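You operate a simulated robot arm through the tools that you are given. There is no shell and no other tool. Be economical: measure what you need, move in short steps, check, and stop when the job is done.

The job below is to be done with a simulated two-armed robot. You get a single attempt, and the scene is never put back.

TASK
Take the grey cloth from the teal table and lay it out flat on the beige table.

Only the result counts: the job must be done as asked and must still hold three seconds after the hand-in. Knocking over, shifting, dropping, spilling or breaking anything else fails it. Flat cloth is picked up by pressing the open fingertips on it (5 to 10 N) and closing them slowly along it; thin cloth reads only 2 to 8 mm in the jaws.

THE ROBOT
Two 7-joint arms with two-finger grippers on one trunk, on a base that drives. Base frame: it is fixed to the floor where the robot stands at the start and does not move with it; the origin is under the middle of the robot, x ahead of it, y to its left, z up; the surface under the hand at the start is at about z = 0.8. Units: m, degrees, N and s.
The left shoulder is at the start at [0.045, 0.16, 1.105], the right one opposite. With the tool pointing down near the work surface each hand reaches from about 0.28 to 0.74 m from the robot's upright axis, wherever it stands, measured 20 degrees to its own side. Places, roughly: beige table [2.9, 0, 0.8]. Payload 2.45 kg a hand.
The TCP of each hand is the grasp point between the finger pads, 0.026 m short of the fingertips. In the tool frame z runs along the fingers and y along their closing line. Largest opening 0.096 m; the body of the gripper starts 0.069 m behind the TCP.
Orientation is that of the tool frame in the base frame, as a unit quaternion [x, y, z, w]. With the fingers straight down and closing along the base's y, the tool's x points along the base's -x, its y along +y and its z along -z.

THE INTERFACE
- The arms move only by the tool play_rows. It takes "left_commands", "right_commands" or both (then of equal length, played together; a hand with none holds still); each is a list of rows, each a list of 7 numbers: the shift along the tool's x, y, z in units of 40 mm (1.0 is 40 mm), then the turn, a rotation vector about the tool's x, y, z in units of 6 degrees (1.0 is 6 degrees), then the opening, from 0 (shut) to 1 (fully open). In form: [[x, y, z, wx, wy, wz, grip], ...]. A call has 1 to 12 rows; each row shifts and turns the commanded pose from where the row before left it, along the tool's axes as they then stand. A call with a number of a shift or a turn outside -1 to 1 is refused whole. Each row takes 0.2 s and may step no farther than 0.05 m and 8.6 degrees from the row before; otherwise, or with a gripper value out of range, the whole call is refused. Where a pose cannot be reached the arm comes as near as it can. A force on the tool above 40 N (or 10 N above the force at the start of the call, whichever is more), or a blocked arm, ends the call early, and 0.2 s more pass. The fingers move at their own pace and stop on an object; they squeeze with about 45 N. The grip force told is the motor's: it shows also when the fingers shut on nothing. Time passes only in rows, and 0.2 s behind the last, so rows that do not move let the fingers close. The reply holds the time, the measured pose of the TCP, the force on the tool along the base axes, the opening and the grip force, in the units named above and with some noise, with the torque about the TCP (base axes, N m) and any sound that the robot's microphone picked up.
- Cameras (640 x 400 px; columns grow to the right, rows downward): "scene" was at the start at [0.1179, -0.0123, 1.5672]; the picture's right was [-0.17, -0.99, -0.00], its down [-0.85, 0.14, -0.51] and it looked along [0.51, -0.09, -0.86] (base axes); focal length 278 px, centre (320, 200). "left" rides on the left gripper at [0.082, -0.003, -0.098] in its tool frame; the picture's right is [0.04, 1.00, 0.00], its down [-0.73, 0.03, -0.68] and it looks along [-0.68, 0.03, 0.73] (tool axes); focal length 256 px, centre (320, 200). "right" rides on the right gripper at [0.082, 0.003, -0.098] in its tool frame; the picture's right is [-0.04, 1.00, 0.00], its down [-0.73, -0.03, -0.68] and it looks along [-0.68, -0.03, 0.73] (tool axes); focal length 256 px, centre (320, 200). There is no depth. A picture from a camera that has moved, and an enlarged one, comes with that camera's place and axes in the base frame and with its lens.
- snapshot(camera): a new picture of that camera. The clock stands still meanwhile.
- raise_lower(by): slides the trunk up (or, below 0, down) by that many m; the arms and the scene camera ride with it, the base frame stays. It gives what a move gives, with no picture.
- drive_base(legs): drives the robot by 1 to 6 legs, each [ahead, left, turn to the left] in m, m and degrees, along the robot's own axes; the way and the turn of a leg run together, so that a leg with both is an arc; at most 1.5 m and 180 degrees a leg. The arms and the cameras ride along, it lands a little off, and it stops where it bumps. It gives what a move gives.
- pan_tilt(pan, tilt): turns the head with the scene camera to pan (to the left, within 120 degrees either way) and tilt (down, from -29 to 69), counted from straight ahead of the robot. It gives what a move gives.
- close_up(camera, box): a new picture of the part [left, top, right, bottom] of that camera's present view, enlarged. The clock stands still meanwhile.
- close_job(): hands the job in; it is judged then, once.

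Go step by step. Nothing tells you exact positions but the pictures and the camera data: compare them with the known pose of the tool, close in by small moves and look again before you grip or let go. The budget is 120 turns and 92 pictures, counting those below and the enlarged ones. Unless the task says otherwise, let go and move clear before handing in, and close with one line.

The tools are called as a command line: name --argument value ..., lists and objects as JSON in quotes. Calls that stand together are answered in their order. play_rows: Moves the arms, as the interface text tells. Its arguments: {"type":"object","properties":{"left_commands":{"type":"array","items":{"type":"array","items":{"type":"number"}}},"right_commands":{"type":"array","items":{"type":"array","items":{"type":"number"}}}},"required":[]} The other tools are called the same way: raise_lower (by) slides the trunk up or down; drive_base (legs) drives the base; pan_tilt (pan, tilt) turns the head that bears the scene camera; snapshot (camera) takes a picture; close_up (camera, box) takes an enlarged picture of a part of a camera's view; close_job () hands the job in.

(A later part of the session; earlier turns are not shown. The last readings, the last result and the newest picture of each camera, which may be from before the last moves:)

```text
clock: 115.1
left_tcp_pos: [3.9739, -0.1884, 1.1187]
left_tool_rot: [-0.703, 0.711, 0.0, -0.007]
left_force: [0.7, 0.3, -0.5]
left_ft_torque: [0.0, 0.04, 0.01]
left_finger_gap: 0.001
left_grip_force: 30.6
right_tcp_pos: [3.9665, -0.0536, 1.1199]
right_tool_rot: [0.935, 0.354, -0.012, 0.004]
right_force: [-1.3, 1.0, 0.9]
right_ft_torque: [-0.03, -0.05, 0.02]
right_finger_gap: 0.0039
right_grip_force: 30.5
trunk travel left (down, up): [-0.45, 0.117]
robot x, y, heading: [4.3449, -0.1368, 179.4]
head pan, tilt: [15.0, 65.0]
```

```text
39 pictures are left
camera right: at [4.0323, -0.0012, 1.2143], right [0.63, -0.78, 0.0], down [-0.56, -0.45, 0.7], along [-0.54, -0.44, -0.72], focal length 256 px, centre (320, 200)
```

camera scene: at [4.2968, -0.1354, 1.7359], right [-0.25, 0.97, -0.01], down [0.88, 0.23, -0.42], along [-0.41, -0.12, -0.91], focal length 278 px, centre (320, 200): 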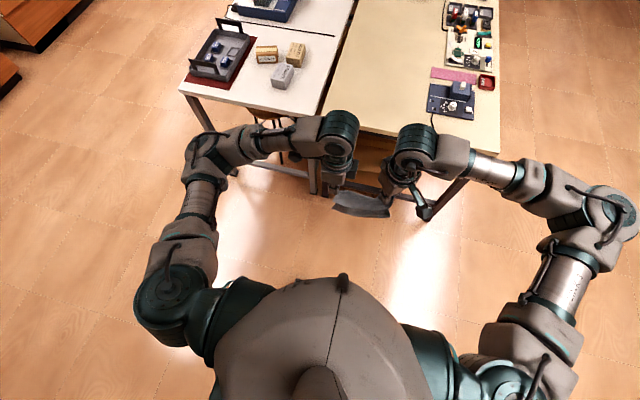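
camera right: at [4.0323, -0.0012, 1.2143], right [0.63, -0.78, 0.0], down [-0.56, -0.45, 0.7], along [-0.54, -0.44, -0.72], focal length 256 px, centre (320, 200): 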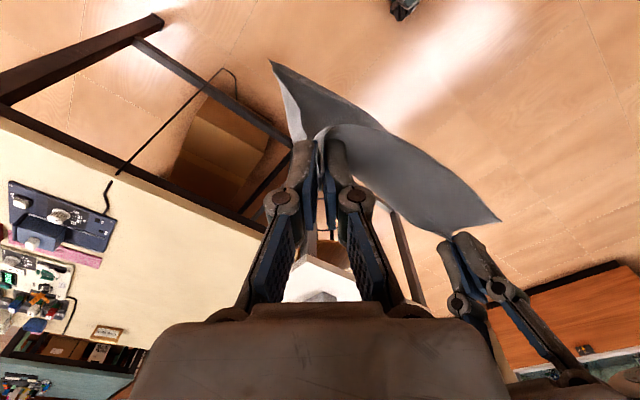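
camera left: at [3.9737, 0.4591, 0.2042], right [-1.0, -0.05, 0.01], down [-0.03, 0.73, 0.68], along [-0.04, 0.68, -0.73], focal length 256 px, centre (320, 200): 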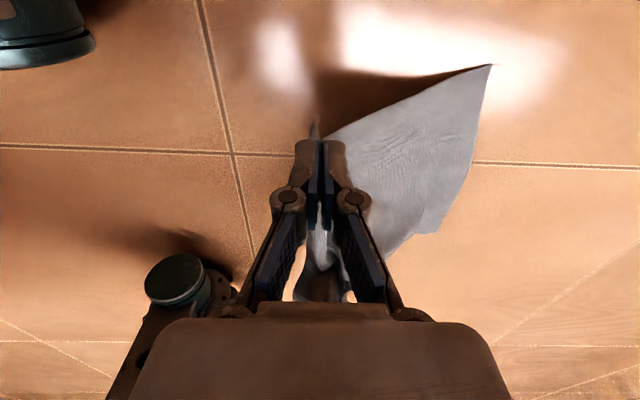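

Still held. I test here, clear of the table, whether both hands can go 0.2 m further ahead for the laying stroke.

play_rows --left_commands '[[0, 0.5, 0, 0, 0, 0, 0], [0, 0.8, 0, 0, 0, 0, 0], [0, 0.9, 0, 0, 0, 0, 0], [0, 0.9, 0, 0, 0, 0, 0], [0, 0.9, 0, 0, 0, 0, 0], [0, 0.7, 0, 0, 0, 0, 0], [0, 0.4, 0, 0, 0, 0, 0], [0, 0, 0, 0, 0, 0, 0]]' --right_commands '[[-0.375, -0.33, 0, 0, 0, 0, 0], [-0.6, -0.53, 0, 0, 0, 0, 0], [-0.674, -0.596, 0, 0, 0, 0, 0], [-0.674, -0.596, 0, 0, 0, 0, 0], [-0.674, -0.596, 0, 0, 0, 0, 0], [-0.525, -0.464, 0, 0, 0, 0, 0], [-0.3, -0.265, 0, 0, 0, 0, 0], [0, 0, 0, 0, 0, 0, 0]]'

snapshot --camera "scene"

```text
clock: 116.9
left_tcp_pos: [3.7727, -0.1894, 1.1219]
left_tool_rot: [-0.705, 0.709, 0.004, -0.005]
left_force: [0.9, 0.1, -0.1]
left_ft_torque: [-0.02, 0.03, 0.03]
left_finger_gap: 0.0008
left_grip_force: 30.7
right_tcp_pos: [3.7653, -0.0581, 1.1239]
right_tool_rot: [0.935, 0.353, -0.014, 0.003]
right_force: [-0.6, 0.9, -0.7]
right_ft_torque: [0.03, -0.02, 0.01]
right_finger_gap: 0.0004
right_grip_force: 27.3
trunk travel left (down, up): [-0.45, 0.117]
robot x, y, heading: [4.344, -0.1341, 179.7]
head pan, tilt: [15.0, 65.0]
```

```text
38 pictures are left
camera scene: at [4.2953, -0.1452, 1.7358], right [-0.25, 0.97, 0.0], down [0.88, 0.23, -0.42], along [-0.4, -0.11, -0.91], focal length 278 px, centre (320, 200)
```

scene: 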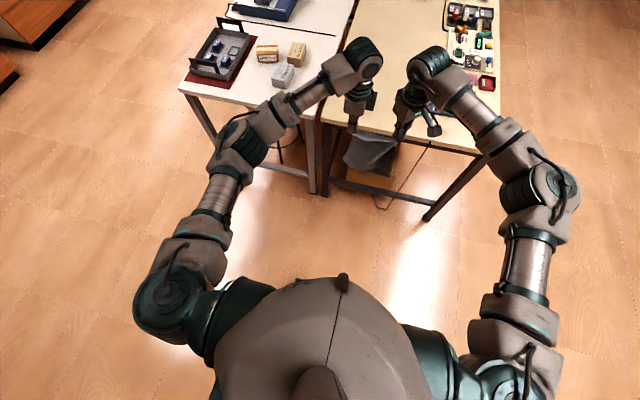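

Reach is fine. I drive forward so the hanging cloth stands over the free end of the beige table.

drive_base --legs '[[0.54, 0.02, 0]]'

snapshot --camera "scene"

snapshot --camera "left"

snapshot --camera "right"

```text
clock: 120.0
left_tcp_pos: [3.2522, -0.2193, 1.1217]
left_tool_rot: [0.709, -0.706, -0.003, 0.005]
left_force: [0.7, -0.1, 0.1]
left_ft_torque: [-0.05, -0.02, 0.01]
left_finger_gap: 0.0012
left_grip_force: 30.5
right_tcp_pos: [3.2431, -0.0869, 1.1246]
right_tool_rot: [0.933, 0.359, -0.013, 0.003]
right_force: [1.4, -2.6, -2.5]
right_ft_torque: [0.02, -0.01, -0.04]
right_finger_gap: 0.0006
right_grip_force: 28.7
trunk travel left (down, up): [-0.45, 0.117]
robot x, y, heading: [3.8255, -0.1532, -179.6]
head pan, tilt: [15.0, 65.0]
```

```text
37 pictures are left
camera scene: at [3.7755, -0.1644, 1.7359], right [-0.27, 0.96, -0.01], down [0.88, 0.24, -0.42], along [-0.4, -0.12, -0.91], focal length 278 px, centre (320, 200)
```

scene: 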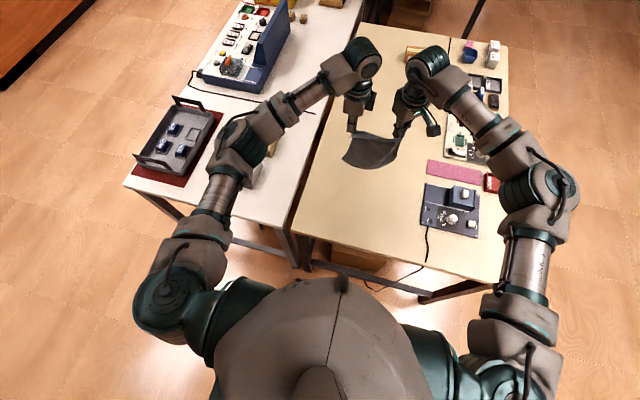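

```text
36 pictures are left
camera left: at [3.256, -0.2996, 1.2205], right [-1.0, -0.04, 0.01], down [-0.02, 0.73, 0.68], along [-0.04, 0.68, -0.74], focal length 256 px, centre (320, 200)
```

left: 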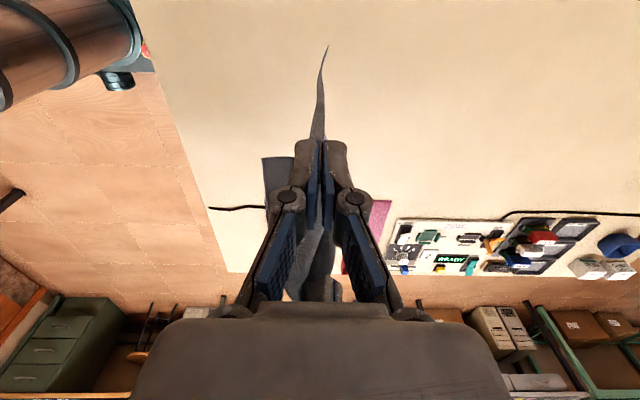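

```text
35 pictures are left
camera right: at [3.3083, -0.0339, 1.2203], right [0.64, -0.77, 0.0], down [-0.55, -0.46, 0.7], along [-0.54, -0.45, -0.72], focal length 256 px, centre (320, 200)
```

right: 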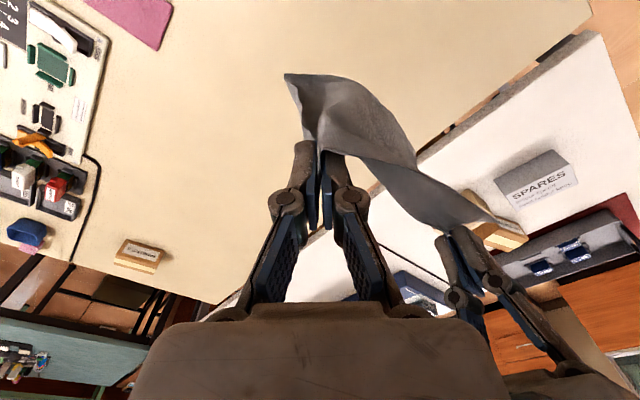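

The cloth hangs free over the empty end of the beige table. I go 4 cm further in and lower until its lower edge touches.

play_rows --left_commands '[[0, 0.5, 0, 0, 0, 0, 0], [0, 0.5, 0, 0, 0, 0, 0], [0, 0, 0.5, 0, 0, 0, 0], [0, 0, 0.5, 0, 0, 0, 0], [0, 0, 0.5, 0, 0, 0, 0], [0, 0, 0.4, 0, 0, 0, 0], [0, 0, 0.3, 0, 0, 0, 0], [0, 0, 0, 0, 0, 0, 0]]' --right_commands '[[-0.371, -0.335, 0, 0, 0, 0, 0], [-0.371, -0.335, 0, 0, 0, 0, 0], [0, 0, 0.5, 0, 0, 0, 0], [0, 0, 0.5, 0, 0, 0, 0], [0, 0, 0.5, 0, 0, 0, 0], [0, 0, 0.4, 0, 0, 0, 0], [0, 0, 0.3, 0, 0, 0, 0], [0, 0, 0, 0, 0, 0, 0]]'

snapshot --camera "right"

close_up --camera "scene" --box '[290, 80, 480, 220]'

```text
clock: 121.8
left_tcp_pos: [3.2134, -0.2219, 1.0369]
left_tool_rot: [0.708, -0.706, -0.006, 0.005]
left_force: [0.3, 0.4, -0.5]
left_ft_torque: [-0.02, 0.0, 0.03]
left_finger_gap: 0.0011
left_grip_force: 31.4
right_tcp_pos: [3.2245, -0.0884, 1.0678]
right_tool_rot: [0.934, 0.358, -0.014, 0.001]
right_force: [-0.1, 0.1, 2.5]
right_ft_torque: [-0.03, 0.06, 0.0]
right_finger_gap: 0.0013
right_grip_force: 32.8
right hand out of reach, approached as far as the arm can: row 2, 6, 7
trunk travel left (down, up): [-0.45, 0.117]
robot x, y, heading: [3.8248, -0.1574, -179.5]
head pan, tilt: [15.0, 65.0]
```

```text
34 pictures are left
camera right: at [3.2904, -0.0362, 1.1631], right [0.64, -0.77, -0.01], down [-0.55, -0.46, 0.7], along [-0.54, -0.44, -0.72], focal length 256 px, centre (320, 200)
```

right: 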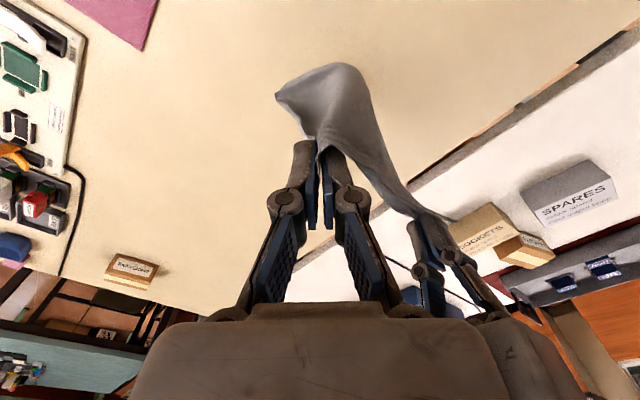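

```text
2.86 times, centred on (385, 150) of scene
camera zoom: at [3.7731, -0.1691, 1.7358], right [-0.27, 0.96, 0.0], down [0.88, 0.24, -0.42], along [-0.4, -0.11, -0.91], focal length 793 px, centre (134, 343)
```

zoom: 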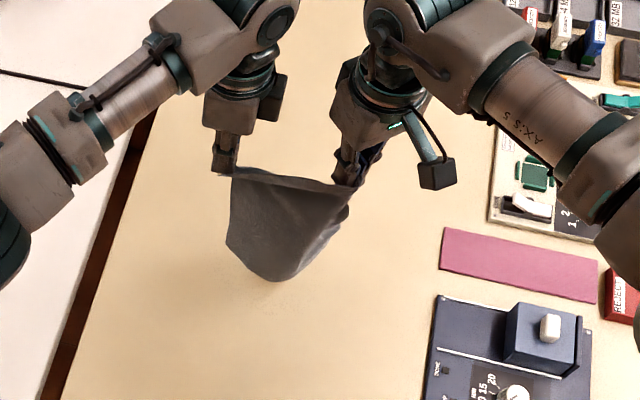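

The cloth's lower edge is about to touch. Now the laying stroke: slowly back toward the robot while lowering, first half.

play_rows --left_commands '[[0, -0.2, 0.25, 0, 0, 0, 0], [0, -0.2, 0.25, 0, 0, 0, 0], [0, -0.2, 0.25, 0, 0, 0, 0], [0, -0.2, 0.25, 0, 0, 0, 0], [0, -0.33, 0.17, 0, 0, 0, 0], [0, -0.33, 0.17, 0, 0, 0, 0], [0, -0.33, 0.17, 0, 0, 0, 0], [0, -0.33, 0.17, 0, 0, 0, 0], [0, -0.33, 0.17, 0, 0, 0, 0], [0, -0.33, 0.17, 0, 0, 0, 0], [0, -0.33, 0.17, 0, 0, 0, 0], [0, -0.33, 0.17, 0, 0, 0, 0]]' --right_commands '[[0.148, 0.134, 0.25, 0, 0, 0, 0], [0.148, 0.134, 0.25, 0, 0, 0, 0], [0.148, 0.134, 0.25, 0, 0, 0, 0], [0.148, 0.134, 0.25, 0, 0, 0, 0], [0.245, 0.221, 0.17, 0, 0, 0, 0], [0.245, 0.221, 0.17, 0, 0, 0, 0], [0.245, 0.221, 0.17, 0, 0, 0, 0], [0.245, 0.221, 0.17, 0, 0, 0, 0], [0.245, 0.221, 0.17, 0, 0, 0, 0], [0.245, 0.221, 0.17, 0, 0, 0, 0], [0.245, 0.221, 0.17, 0, 0, 0, 0], [0.245, 0.221, 0.17, 0, 0, 0, 0]]'

close_up --camera "scene" --box '[270, 80, 500, 230]'

snapshot --camera "right"

```text
clock: 124.4
left_tcp_pos: [3.3516, -0.2238, 0.9403]
left_tool_rot: [0.708, -0.706, -0.007, 0.005]
left_force: [-0.8, -0.6, -0.9]
left_ft_torque: [0.01, -0.01, 0.0]
left_finger_gap: 0.001
left_grip_force: 30.5
right_tcp_pos: [3.3597, -0.0902, 0.9697]
right_tool_rot: [0.933, 0.36, -0.014, 0.001]
right_force: [-0.5, 1.8, 6.2]
right_ft_torque: [0.06, 0.1, -0.01]
right_finger_gap: 0.0002
right_grip_force: 28.9
trunk travel left (down, up): [-0.45, 0.117]
robot x, y, heading: [3.822, -0.1525, -179.5]
head pan, tilt: [15.0, 65.0]
```

```text
2.67 times, centred on (385, 155) of scene
camera zoom: at [3.7755, -0.1713, 1.7358], right [-0.27, 0.96, 0.0], down [0.88, 0.24, -0.42], along [-0.4, -0.11, -0.91], focal length 740 px, centre (147, 320)
```

zoom: 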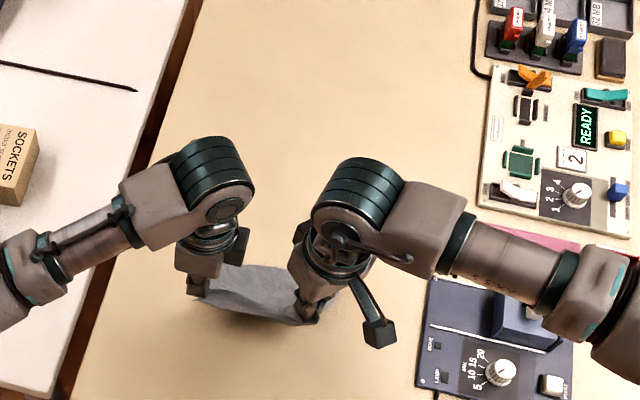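

```text
31 pictures are left
camera right: at [3.4259, -0.0375, 1.0648], right [0.64, -0.77, -0.01], down [-0.55, -0.46, 0.7], along [-0.54, -0.44, -0.72], focal length 256 px, centre (320, 200)
```

right: 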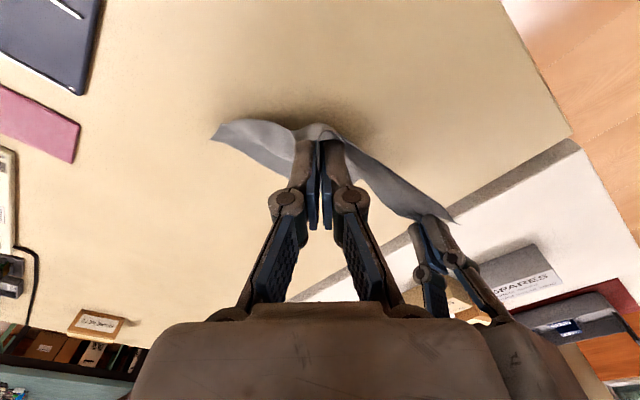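

It trails well behind the hands. Second half of the stroke, with the right lowering a bit more to level.

play_rows --left_commands '[[0, -0.25, 0.2, 0, 0, 0, 0], [0, -0.25, 0.2, 0, 0, 0, 0], [0, -0.22, 0.25, 0, 0, 0, 0], [0, -0.22, 0.27, 0, 0, 0, 0], [0, -0.2, 0.28, 0, 0, 0, 0], [0, -0.18, 0.3, 0, 0, 0, 0], [0, -0.15, 0.3, 0, 0, 0, 0], [0, -0.13, 0.3, 0, 0, 0, 0], [0, -0.1, 0.3, 0, 0, 0, 0], [0, -0.05, 0.25, 0, 0, 0, 0], [0, 0, 0, 0, 0, 0, 0]]' --right_commands '[[0.185, 0.167, 0.3, 0, 0, 0, 0], [0.185, 0.167, 0.3, 0, 0, 0, 0], [0.163, 0.147, 0.33, 0, 0, 0, 0], [0.163, 0.147, 0.35, 0, 0, 0, 0], [0.148, 0.134, 0.35, 0, 0, 0, 0], [0.134, 0.121, 0.37, 0, 0, 0, 0], [0.111, 0.1, 0.37, 0, 0, 0, 0], [0.096, 0.087, 0.37, 0, 0, 0, 0], [0.074, 0.067, 0.36, 0, 0, 0, 0], [0.037, 0.033, 0.3, 0, 0, 0, 0], [0, 0, 0, 0, 0, 0, 0]]'

snapshot --camera "left"

snapshot --camera "right"

```text
clock: 126.8
left_tcp_pos: [3.4175, -0.2229, 0.8318]
left_tool_rot: [0.709, -0.705, -0.007, 0.005]
left_force: [0.5, -0.2, -0.1]
left_ft_torque: [0.01, -0.04, -0.01]
left_finger_gap: 0.0008
left_grip_force: 31.1
right_tcp_pos: [3.4273, -0.0915, 0.8334]
right_tool_rot: [0.933, 0.361, -0.014, 0.0]
right_force: [0.2, -0.3, -0.4]
right_ft_torque: [0.01, 0.06, 0.02]
right_finger_gap: 0.0051
right_grip_force: 36.6
trunk travel left (down, up): [-0.45, 0.117]
robot x, y, heading: [3.8245, -0.1564, -179.9]
head pan, tilt: [15.0, 65.0]
```

```text
30 pictures are left
camera left: at [3.4225, -0.3037, 0.9304], right [-1.0, -0.04, 0.02], down [-0.02, 0.73, 0.68], along [-0.04, 0.68, -0.73], focal length 256 px, centre (320, 200)
```

left: 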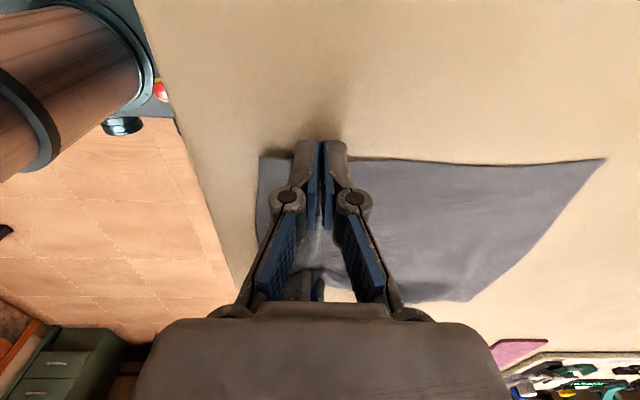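

```text
29 pictures are left
camera right: at [3.4921, -0.0389, 0.9278], right [0.64, -0.77, -0.01], down [-0.55, -0.46, 0.7], along [-0.54, -0.44, -0.72], focal length 256 px, centre (320, 200)
```

right: 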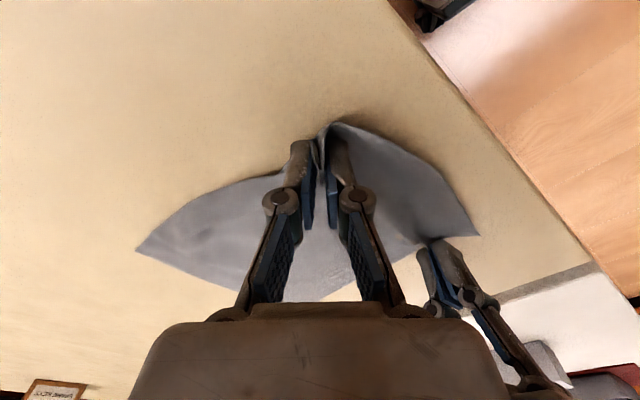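

The cloth is nicely laid. I lower to touch and open the jaws slowly so the fingertips spread the folds.

play_rows --left_commands '[[0, 0, 0.08, 0, 0, 0, 0], [0, 0, 0.05, 0, 0, 0, 0], [0, 0, 0, 0, 0, 0, 0]]' --right_commands '[[0, 0, 0.1, 0, 0, 0, 0], [0, 0, 0.07, 0, 0, 0, 0], [0, 0, 0, 0, 0, 0, 0]]'

play_rows --left_commands '[[0, 0, 0, 0, 0, 0, 0.06], [0, 0, 0, 0, 0, 0, 0.12], [0, 0, 0, 0, 0, 0, 0.18], [0, 0, 0, 0, 0, 0, 0.24], [0, 0, 0, 0, 0, 0, 0.3], [0, 0, 0, 0, 0, 0, 0.36], [0, 0, 0, 0, 0, 0, 0.42], [0, 0, 0, 0, 0, 0, 0.48], [0, 0, 0, 0, 0, 0, 0.54], [0, 0, 0, 0, 0, 0, 0.6]]' --right_commands '[[0, 0, 0, 0, 0, 0, 0.06], [0, 0, 0, 0, 0, 0, 0.12], [0, 0, 0, 0, 0, 0, 0.18], [0, 0, 0, 0, 0, 0, 0.24], [0, 0, 0, 0, 0, 0, 0.3], [0, 0, 0, 0, 0, 0, 0.34], [0, 0, 0, 0, 0, 0, 0.38], [0, 0, 0, 0, 0, 0, 0.42], [0, 0, 0, 0, 0, 0, 0.46], [0, 0, 0, 0, 0, 0, 0.5]]'

snapshot --camera "left"

snapshot --camera "right"

```text
clock: 127.6
left_tcp_pos: [3.4189, -0.2214, 0.8271]
left_tool_rot: [0.708, -0.706, -0.007, 0.004]
left_force: [-0.9, 0.3, 3.6]
left_ft_torque: [0.05, 0.01, 0.02]
left_finger_gap: 0.0007
left_grip_force: 30.0
right_tcp_pos: [3.4261, -0.0939, 0.8275]
right_tool_rot: [0.933, 0.36, -0.014, 0.001]
right_force: [-0.2, -2.8, 9.8]
right_ft_torque: [0.05, -0.17, 0.01]
right_finger_gap: 0.0046
right_grip_force: 32.4
trunk travel left (down, up): [-0.45, 0.117]
robot x, y, heading: [3.8242, -0.1566, -179.6]
head pan, tilt: [15.0, 65.0]
```

```text
clock: 129.8
left_tcp_pos: [3.4173, -0.223, 0.826]
left_tool_rot: [0.708, -0.706, -0.006, 0.005]
left_force: [0.2, 0.0, 0.0]
left_ft_torque: [0.0, 0.0, 0.01]
left_finger_gap: 0.0576
left_grip_force: 0.2
right_tcp_pos: [3.4265, -0.0918, 0.826]
right_tool_rot: [0.933, 0.36, -0.014, 0.001]
right_force: [-0.6, 1.0, 3.1]
right_ft_torque: [0.0, -0.07, -0.04]
right_finger_gap: 0.0481
right_grip_force: 0.1
trunk travel left (down, up): [-0.45, 0.117]
robot x, y, heading: [3.8229, -0.1567, -179.5]
head pan, tilt: [15.0, 65.0]
```

```text
28 pictures are left
camera left: at [3.4226, -0.3033, 0.9248], right [-1.0, -0.04, 0.02], down [-0.02, 0.73, 0.68], along [-0.04, 0.68, -0.73], focal length 256 px, centre (320, 200)
```

left: 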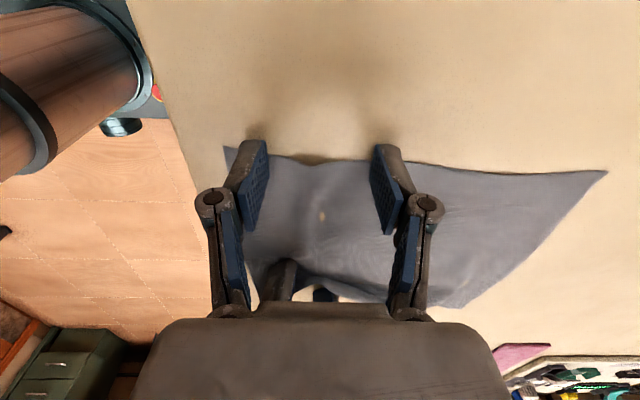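

```text
27 pictures are left
camera right: at [3.4919, -0.0391, 0.921], right [0.64, -0.77, -0.01], down [-0.55, -0.46, 0.7], along [-0.54, -0.44, -0.72], focal length 256 px, centre (320, 200)
```

right: 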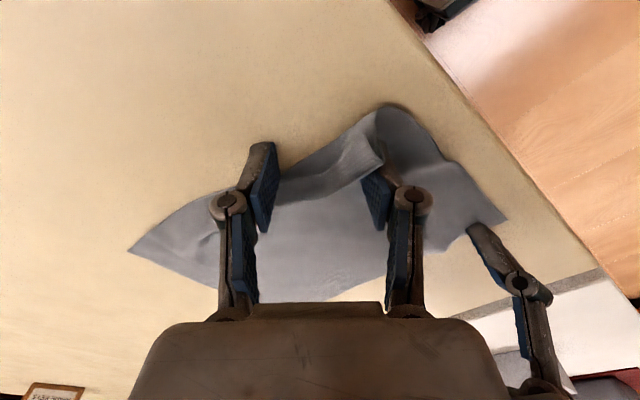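

Released. I lift both hands straight up and look at the cloth.

play_rows --left_commands '[[0, 0, -0.3, 0, 0, 0, 0.6], [0, 0, -0.8, 0, 0, 0, 0.6], [0, 0, -0.9, 0, 0, 0, 0.6], [0, 0, -0.9, 0, 0, 0, 0.6], [0.4, -0.4, -0.8, 0, 0, 0, 0.6], [0.5, -0.5, -0.5, 0, 0, 0, 0.6], [0, 0, 0, 0, 0, 0, 0.6]]' --right_commands '[[0, 0, -0.3, 0, 0, 0, 0.5], [0, 0, -0.8, 0, 0, 0, 0.5], [0, 0, -0.9, 0, 0, 0, 0.5], [0, 0, -0.9, 0, 0, 0, 0.5], [0.6, 0, -0.8, 0, 0, 0, 0.5], [0.7, 0, -0.5, 0, 0, 0, 0.5], [0, 0, 0, 0, 0, 0, 0.5]]'

snapshot --camera "right"

snapshot --camera "left"

snapshot --camera "scene"

```text
clock: 131.4
left_tcp_pos: [3.4563, -0.2609, 0.9951]
left_tool_rot: [0.708, -0.706, -0.007, 0.004]
left_force: [0.2, 0.5, 0.1]
left_ft_torque: [0.02, -0.03, -0.01]
left_finger_gap: 0.0575
left_grip_force: 0.1
right_tcp_pos: [3.4684, -0.0529, 0.9927]
right_tool_rot: [0.933, 0.359, -0.014, 0.0]
right_force: [-0.5, -0.2, 0.0]
right_ft_torque: [0.0, -0.01, 0.0]
right_finger_gap: 0.0482
right_grip_force: 0.1
trunk travel left (down, up): [-0.45, 0.117]
robot x, y, heading: [3.8268, -0.1541, -179.8]
head pan, tilt: [15.0, 65.0]
```

```text
26 pictures are left
camera right: at [3.5344, -0.0008, 1.0879], right [0.64, -0.77, -0.01], down [-0.55, -0.46, 0.7], along [-0.54, -0.44, -0.72], focal length 256 px, centre (320, 200)
```

right: 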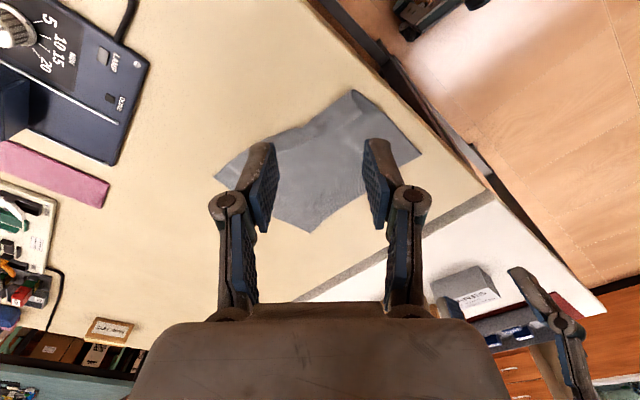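

```text
25 pictures are left
camera left: at [3.4605, -0.3416, 1.0934], right [-1.0, -0.04, 0.01], down [-0.02, 0.73, 0.68], along [-0.04, 0.68, -0.73], focal length 256 px, centre (320, 200)
```

left: 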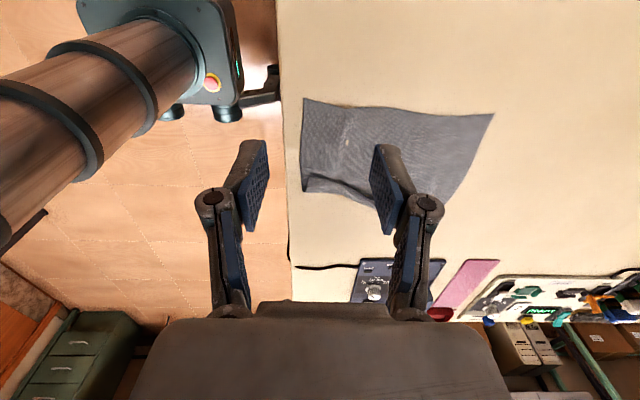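

```text
24 pictures are left
camera scene: at [3.7747, -0.1715, 1.7357], right [-0.27, 0.96, 0.0], down [0.88, 0.24, -0.42], along [-0.4, -0.11, -0.91], focal length 278 px, centre (320, 200)
```

scene: 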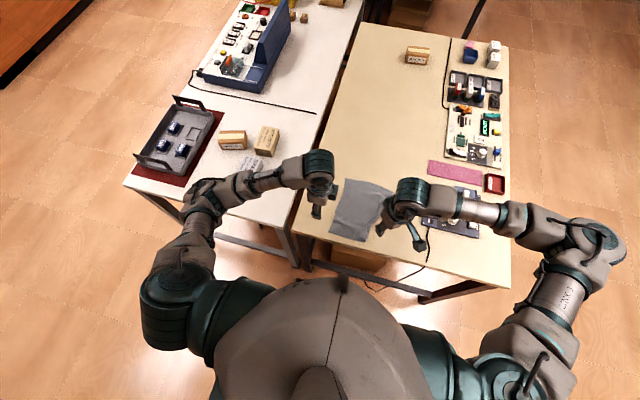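

close_up --camera "left" --box '[280, 80, 520, 230]'

close_up --camera "right" --box '[200, 70, 440, 240]'

close_up --camera "scene" --box '[310, 165, 420, 250]'

```text
2.67 times, centred on (400, 155) of left
camera zoom: at [3.4605, -0.3416, 1.0934], right [-1.0, -0.04, 0.01], down [-0.02, 0.73, 0.68], along [-0.04, 0.68, -0.73], focal length 683 px, centre (107, 320)
```

zoom: 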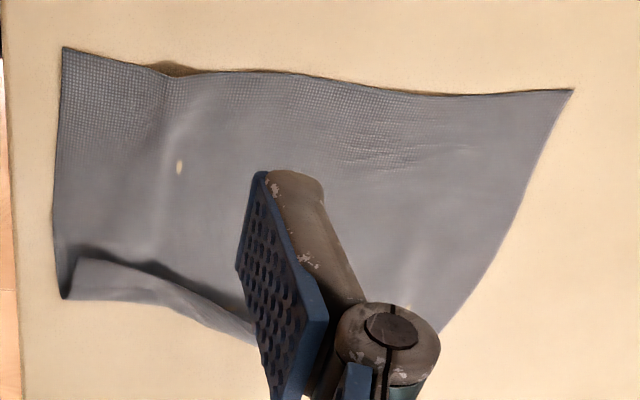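

```text
2.35 times, centred on (320, 155) of right
camera zoom: at [3.5344, -0.0008, 1.0879], right [0.64, -0.77, -0.01], down [-0.55, -0.46, 0.7], along [-0.54, -0.44, -0.72], focal length 602 px, centre (320, 306)
```

zoom: 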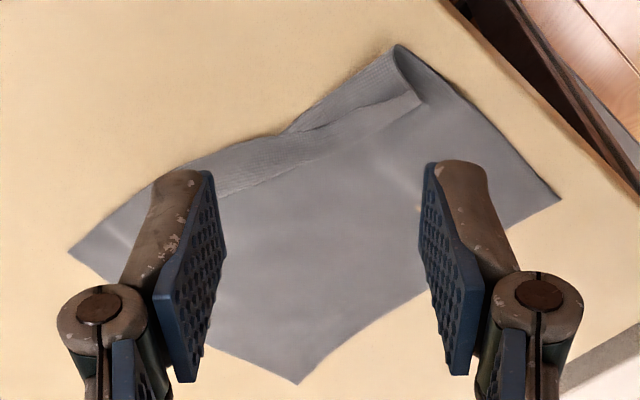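

```text
4.71 times, centred on (365, 208) of scene
camera zoom: at [3.7747, -0.1715, 1.7357], right [-0.27, 0.96, 0.0], down [0.88, 0.24, -0.42], along [-0.4, -0.11, -0.91], focal length 1306 px, centre (108, 165)
```

zoom: 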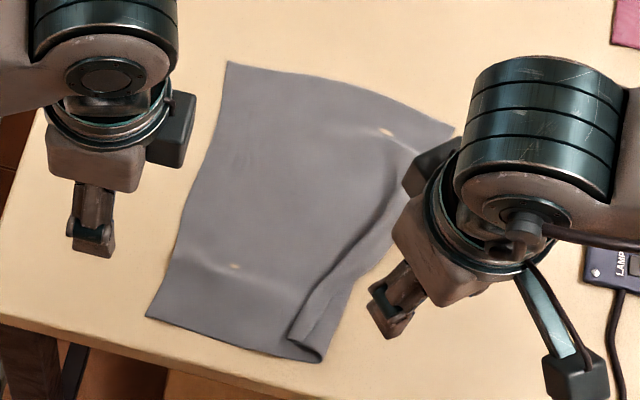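

The cloth is flat except a 2.5–4 cm strip folded over along its right edge near the table's end. I clear the left hand, straighten the right hand, and will flip that strip outward with a closed fingertip moving +y.

play_rows --left_commands '[[0.4, -0.3, -0.6, 0, 0, 0, 0.6], [0.4, -0.3, -0.6, 0, 0, 0, 0.6], [0.4, -0.3, -0.6, 0, 0, 0, 0.6], [0.4, 0, -0.4, 0, 0, 0, 0.6], [0.4, 0, 0, 0, 0, 0, 0.6], [0, 0, 0, 0, 0, 0, 0.6], [0, 0, 0, 0, 0, 0, 0.6], [0, 0, 0, 0, 0, 0, 0.6], [0, 0, 0, 0, 0, 0, 0.6]]' --right_commands '[[0, 0, 0, 0, 0, 1, 0], [0, 0, 0, 0, 0, 1, 0], [0, 0, 0, 0, 0, 1, 0], [0, 0, 0, 0, 0, 1, 0], [0, 0, 0, 0, 0, 1, 0], [0, 0, 0, 0, 0, 1, 0], [0, 0, 0, 0, 0, 1, 0], [0, 0, 0, 0, 0, 0, 0], [0, 0, 0, 0, 0, 0, 0]]'

snapshot --camera "right"

```text
clock: 133.4
left_tcp_pos: [3.4946, -0.338, 1.0818]
left_tool_rot: [0.709, -0.706, -0.007, 0.005]
left_force: [0.6, -0.1, 0.5]
left_ft_torque: [0.01, 0.04, 0.01]
left_finger_gap: 0.0575
left_grip_force: 0.1
right_tcp_pos: [3.4688, -0.0549, 0.9913]
right_tool_rot: [1.0, 0.001, -0.012, 0.006]
right_force: [-0.8, -0.1, -0.2]
right_ft_torque: [0.03, -0.02, -0.01]
right_finger_gap: 0.0
right_grip_force: 28.4
trunk travel left (down, up): [-0.45, 0.117]
robot x, y, heading: [3.8211, -0.1561, -179.8]
head pan, tilt: [15.0, 65.0]
```

```text
20 pictures are left
camera right: at [3.5539, -0.0581, 1.0873], right [-0.04, -1.0, 0.01], down [-0.72, 0.03, 0.7], along [-0.7, 0.02, -0.72], focal length 256 px, centre (320, 200)
```

right: 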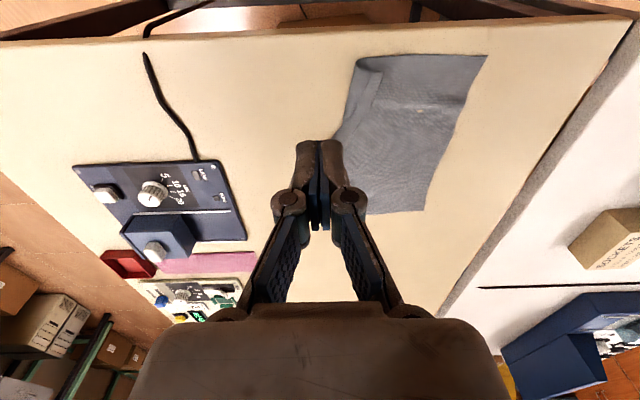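

play_rows --right_commands '[[-0.23, 0.85, 0, 0, 0, 0, 0], [-0.23, 0.85, 0, 0, 0, 0, 0], [0, 0.8, 0, 0, 0, 0, 0], [0, 0, 0.9, 0, 0, 0, 0], [0, 0, 0.9, 0, 0, 0, 0], [0, 0, 0.9, 0, 0, 0, 0], [0, 0, 0.9, 0, 0, 0, 0], [0, 0, 0.45, 0, 0, 0, 0], [0, 0, 0, 0, 0, 0, 0]]'

snapshot --camera "right"

```text
clock: 135.4
left_tcp_pos: [3.4956, -0.3394, 1.0822]
left_tool_rot: [0.708, -0.706, -0.007, 0.004]
left_force: [-0.9, 0.2, -0.3]
left_ft_torque: [-0.03, -0.02, 0.0]
left_finger_gap: 0.0577
left_grip_force: 0.1
right_tcp_pos: [3.4471, -0.1579, 0.8334]
right_tool_rot: [1.0, 0.001, -0.013, 0.005]
right_force: [-0.8, 0.0, 0.2]
right_ft_torque: [0.01, -0.04, 0.01]
right_finger_gap: 0.0002
right_grip_force: 28.6
trunk travel left (down, up): [-0.45, 0.117]
robot x, y, heading: [3.8283, -0.1588, -179.6]
head pan, tilt: [15.0, 65.0]
```

```text
19 pictures are left
camera right: at [3.5317, -0.1605, 0.9284], right [-0.04, -1.0, 0.01], down [-0.72, 0.03, 0.7], along [-0.7, 0.02, -0.72], focal length 256 px, centre (320, 200)
```

right: 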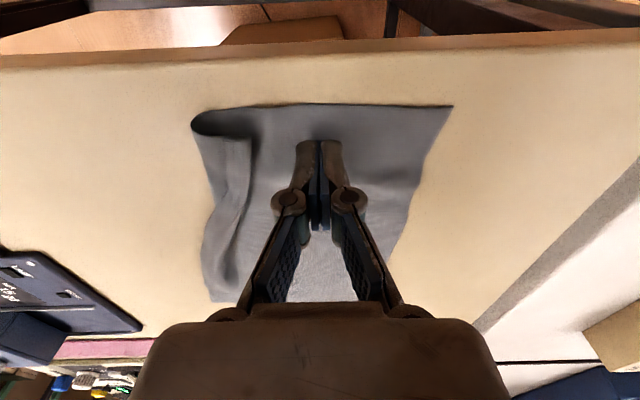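

The flap's inner edge is in plain view left of the fingertip. I lower to just over the lower layer and sweep +y.

play_rows --right_commands '[[0, 0, 0.13, 0, 0, 0, 0], [0, -0.3, 0, 0, 0, 0, 0], [0, -0.3, 0, 0, 0, 0, 0], [0, -0.3, 0, 0, 0, 0, 0], [0, -0.3, 0, 0, 0, 0, 0], [0, -0.3, 0, 0, 0, 0, 0], [0, -0.3, 0, 0, 0, 0, 0], [0, 0, 0, 0, 0, 0, 0]]'

snapshot --camera "right"

```text
clock: 137.2
left_tcp_pos: [3.4944, -0.3401, 1.0819]
left_tool_rot: [0.708, -0.706, -0.007, 0.004]
left_force: [0.3, 0.7, 0.4]
left_ft_torque: [0.01, 0.01, 0.03]
left_finger_gap: 0.0576
left_grip_force: 0.1
right_tcp_pos: [3.4467, -0.086, 0.8255]
right_tool_rot: [1.0, 0.002, -0.014, 0.005]
right_force: [0.0, -0.7, 5.0]
right_ft_torque: [-0.01, -0.07, 0.0]
right_finger_gap: 0.0003
right_grip_force: 28.7
trunk travel left (down, up): [-0.45, 0.117]
robot x, y, heading: [3.8212, -0.157, -179.4]
head pan, tilt: [15.0, 65.0]
```

```text
18 pictures are left
camera right: at [3.5313, -0.0892, 0.9218], right [-0.04, -1.0, 0.01], down [-0.72, 0.03, 0.7], along [-0.7, 0.02, -0.72], focal length 256 px, centre (320, 200)
```

right: 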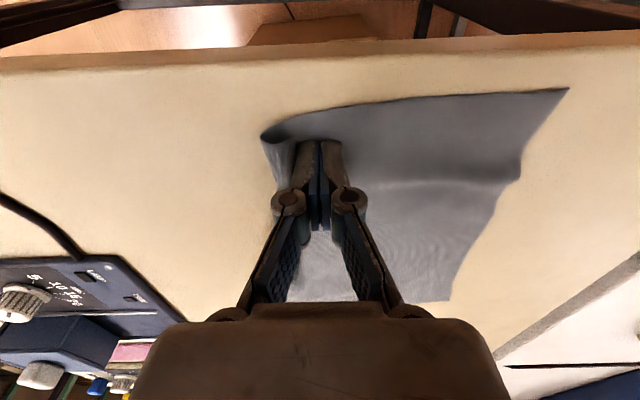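

The flap is being pushed over; I continue with the tip raised a hair.

play_rows --right_commands '[[0, -0.1, -0.05, 0, 0, 0, 0], [0, -0.3, 0, 0, 0, 0, 0], [0, -0.3, 0, 0, 0, 0, 0], [0, -0.3, 0, 0, 0, 0, 0], [0, -0.3, 0, 0, 0, 0, 0], [0, -0.2, 0, 0, 0, 0, 0], [0, 0, 0, 0, 0, 0, 0]]'

snapshot --camera "right"

```text
clock: 138.8
left_tcp_pos: [3.4937, -0.3392, 1.083]
left_tool_rot: [0.709, -0.706, -0.007, 0.004]
left_force: [-0.1, -0.1, -0.2]
left_ft_torque: [0.01, 0.0, 0.0]
left_finger_gap: 0.0576
left_grip_force: 0.1
right_tcp_pos: [3.4469, -0.0258, 0.8279]
right_tool_rot: [1.0, 0.001, -0.012, 0.005]
right_force: [-0.2, 0.9, -0.2]
right_ft_torque: [-0.02, -0.01, 0.01]
right_finger_gap: 0.0001
right_grip_force: 28.8
trunk travel left (down, up): [-0.45, 0.117]
robot x, y, heading: [3.8249, -0.1596, -179.6]
head pan, tilt: [15.0, 65.0]
```

```text
17 pictures are left
camera right: at [3.5309, -0.0278, 0.9229], right [-0.04, -1.0, 0.01], down [-0.72, 0.03, 0.7], along [-0.7, 0.02, -0.72], focal length 256 px, centre (320, 200)
```

right: 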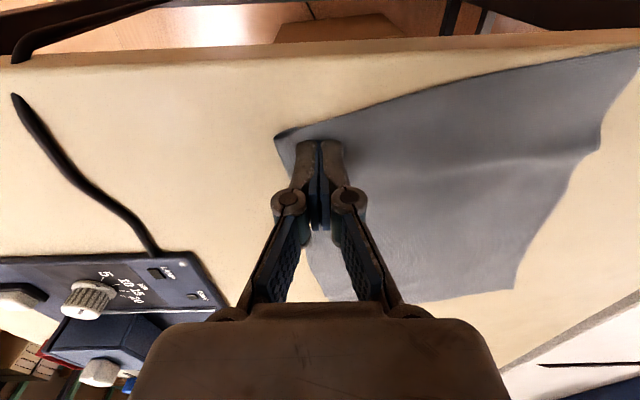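

The flap has flipped out and the cloth looks flat. I lift the hand and look from above.

play_rows --right_commands '[[0, 0, -0.2, 0, 0, 0, 0], [0, 0, -0.7, 0, 0, 0, 0], [0, 0, -0.9, 0, 0, 0, 0], [0, 0, -0.9, 0, 0, 0, 0], [0.3, -0.5, -0.9, 0, 0, 0, 0], [0.3, -0.8, -0.6, 0, 0, 0, 0], [0.3, -0.8, 0, 0, 0, 0, 0], [0, 0, 0, 0, 0, 0, 0]]'

close_up --camera "scene" --box '[300, 150, 440, 255]'

snapshot --camera "right"

```text
clock: 140.6
left_tcp_pos: [3.4935, -0.3373, 1.0824]
left_tool_rot: [0.708, -0.706, -0.005, 0.004]
left_force: [0.1, 0.3, -0.4]
left_ft_torque: [-0.01, 0.03, 0.04]
left_finger_gap: 0.0576
left_grip_force: 0.1
right_tcp_pos: [3.4842, 0.0612, 0.9947]
right_tool_rot: [1.0, 0.001, -0.013, 0.007]
right_force: [-0.2, -0.4, 0.0]
right_ft_torque: [0.03, 0.01, 0.0]
right_finger_gap: 0.0
right_grip_force: 28.9
trunk travel left (down, up): [-0.45, 0.117]
robot x, y, heading: [3.8225, -0.155, -179.6]
head pan, tilt: [15.0, 65.0]
```

```text
3.81 times, centred on (370, 202) of scene
camera zoom: at [3.7761, -0.1694, 1.7358], right [-0.27, 0.96, 0.0], down [0.88, 0.24, -0.42], along [-0.4, -0.11, -0.91], focal length 1058 px, centre (130, 190)
```

zoom: 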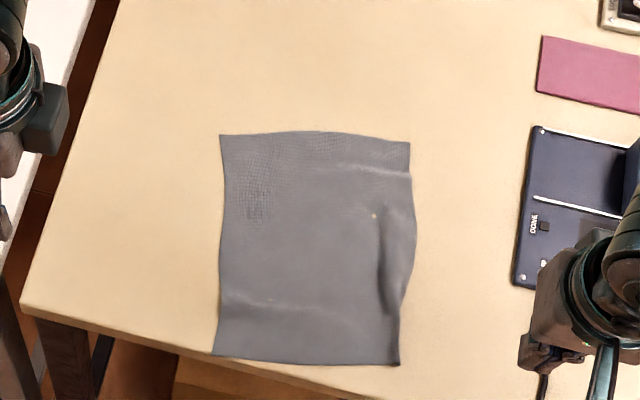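

```text
15 pictures are left
camera right: at [3.5697, 0.0578, 1.0899], right [-0.04, -1.0, 0.01], down [-0.72, 0.04, 0.7], along [-0.7, 0.02, -0.72], focal length 256 px, centre (320, 200)
```

right: 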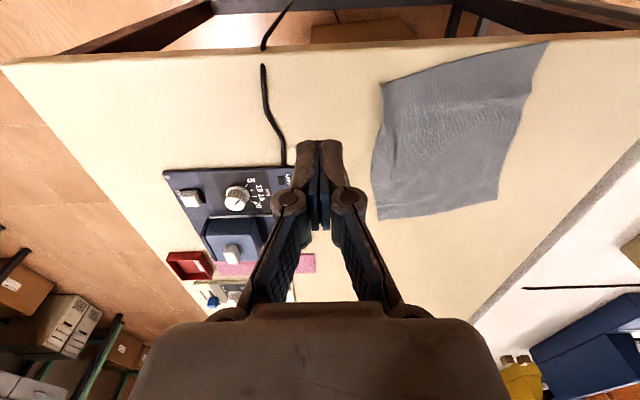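

All four corners are out now; only slight ridges remain, but the near-left corner sits right at the table's edge. I'll press both closed fingertips near the far corners and draw the cloth about 5 cm inward, which also pulls it taut.

play_rows --left_commands '[[-0.633, 0.767, 0, 0, 0, 0, 0], [-0.633, 0.767, 0, 0, 0, 0, 0], [-0.633, 0.767, 0, 0, 0, 0, 0], [-0.633, 0.767, 0, 0, 0, 0, 0], [-0.633, 0.767, 0, 0, 0, 0, 0], [-0.633, 0.767, 0, 0, 0, 0, 0], [0, 0, 1, 0, 0, 0, 0], [0, 0, 1, 0, 0, 0, 0], [0, 0, 1, 0, 0, 0, 0], [0, 0, 1, 0, 0, 0, 0], [0, 0, 1, 0, 0, 0, 0], [0, 0, 0.6, 0, 0, 0, 0]]' --right_commands '[[-0.85, 0.525, 0, 0, 0, 0, 0], [-0.85, 0.525, 0, 0, 0, 0, 0], [-0.85, 0.525, 0, 0, 0, 0, 0], [-0.85, 0.525, 0, 0, 0, 0, 0], [-0.85, 0.525, 0, 0, 0, 0, 0], [-0.85, 0.525, 0, 0, 0, 0, 0], [0, 0, 0.65, 0, 0, 0, 0], [0, 0, 0.65, 0, 0, 0, 0], [0, 0, 0.65, 0, 0, 0, 0], [0, 0, 0.65, 0, 0, 0, 0], [0, 0, 0.65, 0, 0, 0, 0], [0, 0, 0.3, 0, 0, 0, 0]]'

snapshot --camera "right"

```text
clock: 143.2
left_tcp_pos: [3.3063, -0.188, 0.8604]
left_tool_rot: [0.708, -0.706, -0.006, 0.005]
left_force: [0.1, 0.0, -0.4]
left_ft_torque: [0.02, 0.0, 0.01]
left_finger_gap: 0.0005
left_grip_force: 28.3
right_tcp_pos: [3.2793, -0.0654, 0.8563]
right_tool_rot: [1.0, 0.002, -0.012, 0.005]
right_force: [0.8, -0.8, 0.2]
right_ft_torque: [0.0, 0.02, 0.05]
right_finger_gap: 0.0
right_grip_force: 28.6
trunk travel left (down, up): [-0.45, 0.117]
robot x, y, heading: [3.8235, -0.1575, -179.5]
head pan, tilt: [15.0, 65.0]
```

```text
14 pictures are left
camera right: at [3.3632, -0.0693, 0.9525], right [-0.04, -1.0, 0.01], down [-0.72, 0.03, 0.7], along [-0.7, 0.02, -0.72], focal length 256 px, centre (320, 200)
```

right: 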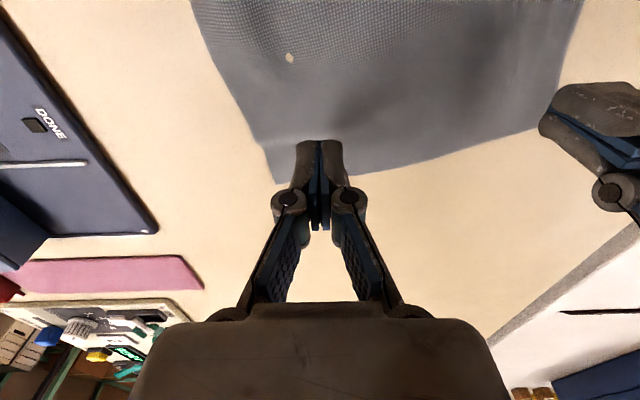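

Both tips are over the cloth's far end. I lower to light contact.

play_rows --left_commands '[[-0.2, 0, 0.4, 0, 0, 0, 0], [0, 0, 0.35, 0, 0, 0, 0], [0, 0, 0.1, 0, 0, 0, 0], [0, 0, 0.03, 0, 0, 0, 0], [0, 0, 0, 0, 0, 0, 0]]' --right_commands '[[0, 0, 0.35, 0, 0, 0, 0], [0, 0, 0.28, 0, 0, 0, 0], [0, 0, 0.1, 0, 0, 0, 0], [0, 0, 0.03, 0, 0, 0, 0], [0, 0, 0, 0, 0, 0, 0]]'

```text
clock: 144.4
left_tcp_pos: [3.3052, -0.1778, 0.8264]
left_tool_rot: [0.708, -0.706, -0.006, 0.005]
left_force: [-1.1, 0.2, 5.1]
left_ft_torque: [-0.03, -0.05, -0.03]
left_finger_gap: 0.0
left_grip_force: 28.5
right_tcp_pos: [3.2782, -0.0669, 0.8271]
right_tool_rot: [1.0, 0.001, -0.013, 0.005]
right_force: [0.4, -0.2, 0.4]
right_ft_torque: [-0.01, 0.01, 0.02]
right_finger_gap: 0.0
right_grip_force: 28.4
trunk travel left (down, up): [-0.45, 0.117]
robot x, y, heading: [3.8242, -0.1568, -179.6]
head pan, tilt: [15.0, 65.0]
```

play_rows --left_commands '[[0, 0, 0, 0, 0, 0, 0], [0, 0, 0, 0, 0, 0, 0], [0, 0.15, 0, 0, 0, 0, 0], [0, 0.2, 0, 0, 0, 0, 0], [0, 0.2, 0, 0, 0, 0, 0], [0, 0.2, 0, 0, 0, 0, 0], [0, 0.2, 0, 0, 0, 0, 0], [0, 0.2, 0, 0, 0, 0, 0], [0, 0.1, 0, 0, 0, 0, 0], [0, 0, 0, 0, 0, 0, 0]]' --right_commands '[[0, 0, 0.035, 0, 0, 0, 0], [0, 0, 0, 0, 0, 0, 0], [-0.12, 0, 0, 0, 0, 0, 0], [-0.16, 0, 0, 0, 0, 0, 0], [-0.16, 0, 0, 0, 0, 0, 0], [-0.16, 0, 0, 0, 0, 0, 0], [-0.16, 0, 0, 0, 0, 0, 0], [-0.16, 0, 0, 0, 0, 0, 0], [-0.08, 0, 0, 0, 0, 0, 0], [0, 0, 0, 0, 0, 0, 0]]'

close_up --camera "scene" --box '[270, 100, 460, 255]'

```text
clock: 146.6
left_tcp_pos: [3.2564, -0.1779, 0.826]
left_tool_rot: [0.708, -0.706, -0.006, 0.005]
left_force: [0.6, 0.4, -0.2]
left_ft_torque: [0.0, -0.01, 0.0]
left_finger_gap: 0.0
left_grip_force: 27.9
right_tcp_pos: [3.239, -0.0694, 0.826]
right_tool_rot: [1.0, 0.002, -0.013, 0.005]
right_force: [-0.4, -0.3, 0.0]
right_ft_torque: [0.02, 0.01, -0.01]
right_finger_gap: 0.0
right_grip_force: 28.2
trunk travel left (down, up): [-0.45, 0.117]
robot x, y, heading: [3.8251, -0.1567, -179.7]
head pan, tilt: [15.0, 65.0]
```

```text
2.58 times, centred on (365, 178) of scene
camera zoom: at [3.7741, -0.171, 1.7357], right [-0.27, 0.96, 0.0], down [0.88, 0.24, -0.42], along [-0.4, -0.11, -0.91], focal length 716 px, centre (204, 258)
```

zoom: 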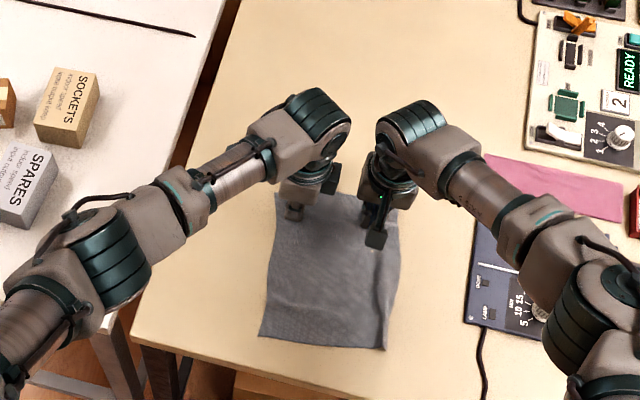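

The cloth moved in by a few centimetres. I lift both hands clear and inspect.

play_rows --left_commands '[[0, 0, -0.2, 0, 0, 0, 0], [0, 0, -0.6, 0, 0, 0, 0], [0, 0, -0.9, 0, 0, 0, 0], [0, 0, -0.9, 0, 0, 0, 0], [0, 0, -0.9, 0, 0, 0, 0], [0.4, -0.6, -0.9, 0, 0, 0, 0], [0.5, -0.8, -0.6, 0, 0, 0, 0], [0.5, -0.9, 0, 0, 0, 0, 0], [0.5, -0.9, 0, 0, 0, 0, 0], [0.5, -0.9, 0, 0, 0, 0, 0], [0, 0, 0, 0, 0, 0, 0]]' --right_commands '[[0, 0, -0.2, 0, 0, 0, 0], [0, 0, -0.6, 0, 0, 0, 0], [0, 0, -0.9, 0, 0, 0, 0], [0, 0, -0.9, 0, 0, 0, 0], [0, 0, -0.9, 0, 0, 0, 0], [0.6, -0.4, -0.9, 0, 0, 0, 0], [0.8, -0.5, -0.6, 0, 0, 0, 0], [0.9, -0.5, 0, 0, 0, 0, 0], [0.9, -0.5, 0, 0, 0, 0, 0], [0.9, -0.5, 0, 0, 0, 0, 0], [0, 0, 0, 0, 0, 0, 0]]'

close_up --camera "scene" --box '[300, 140, 440, 255]'

snapshot --camera "right"

```text
clock: 149.0
left_tcp_pos: [3.42, -0.2753, 1.0233]
left_tool_rot: [0.709, -0.705, -0.005, 0.005]
left_force: [-0.6, 0.0, -0.3]
left_ft_torque: [0.0, -0.01, 0.0]
left_finger_gap: 0.0
left_grip_force: 28.7
right_tcp_pos: [3.4051, 0.0307, 1.0209]
right_tool_rot: [1.0, 0.001, -0.012, 0.004]
right_force: [-0.9, -0.5, -0.2]
right_ft_torque: [0.0, 0.0, 0.02]
right_finger_gap: 0.0
right_grip_force: 28.7
trunk travel left (down, up): [-0.45, 0.117]
robot x, y, heading: [3.8226, -0.1578, -179.7]
head pan, tilt: [15.0, 65.0]
```

```text
3.48 times, centred on (370, 198) of scene
camera zoom: at [3.7742, -0.1707, 1.7357], right [-0.27, 0.96, 0.0], down [0.88, 0.24, -0.42], along [-0.4, -0.11, -0.91], focal length 966 px, centre (146, 209)
```

zoom: 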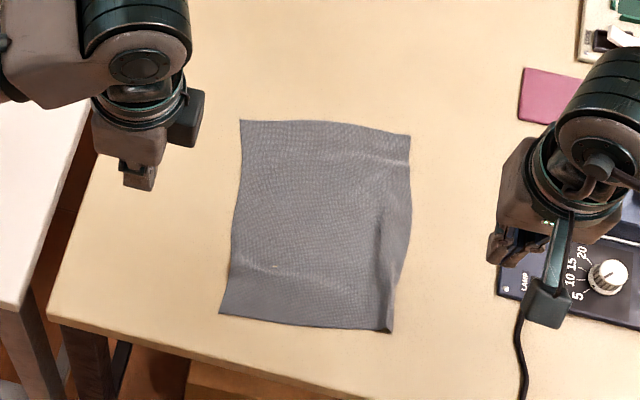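

```text
11 pictures are left
camera right: at [3.4903, 0.0273, 1.1161], right [-0.04, -1.0, 0.01], down [-0.72, 0.03, 0.7], along [-0.7, 0.02, -0.72], focal length 256 px, centre (320, 200)
```

right: 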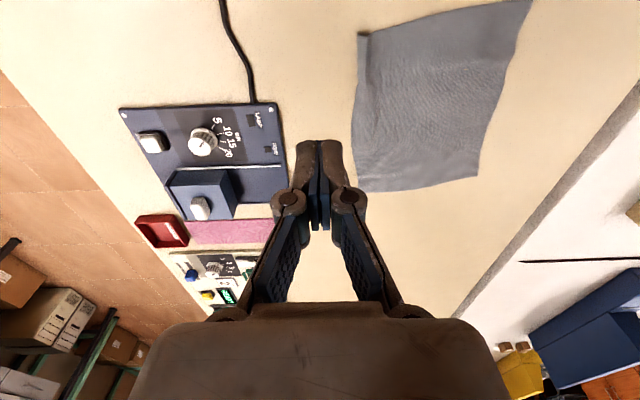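

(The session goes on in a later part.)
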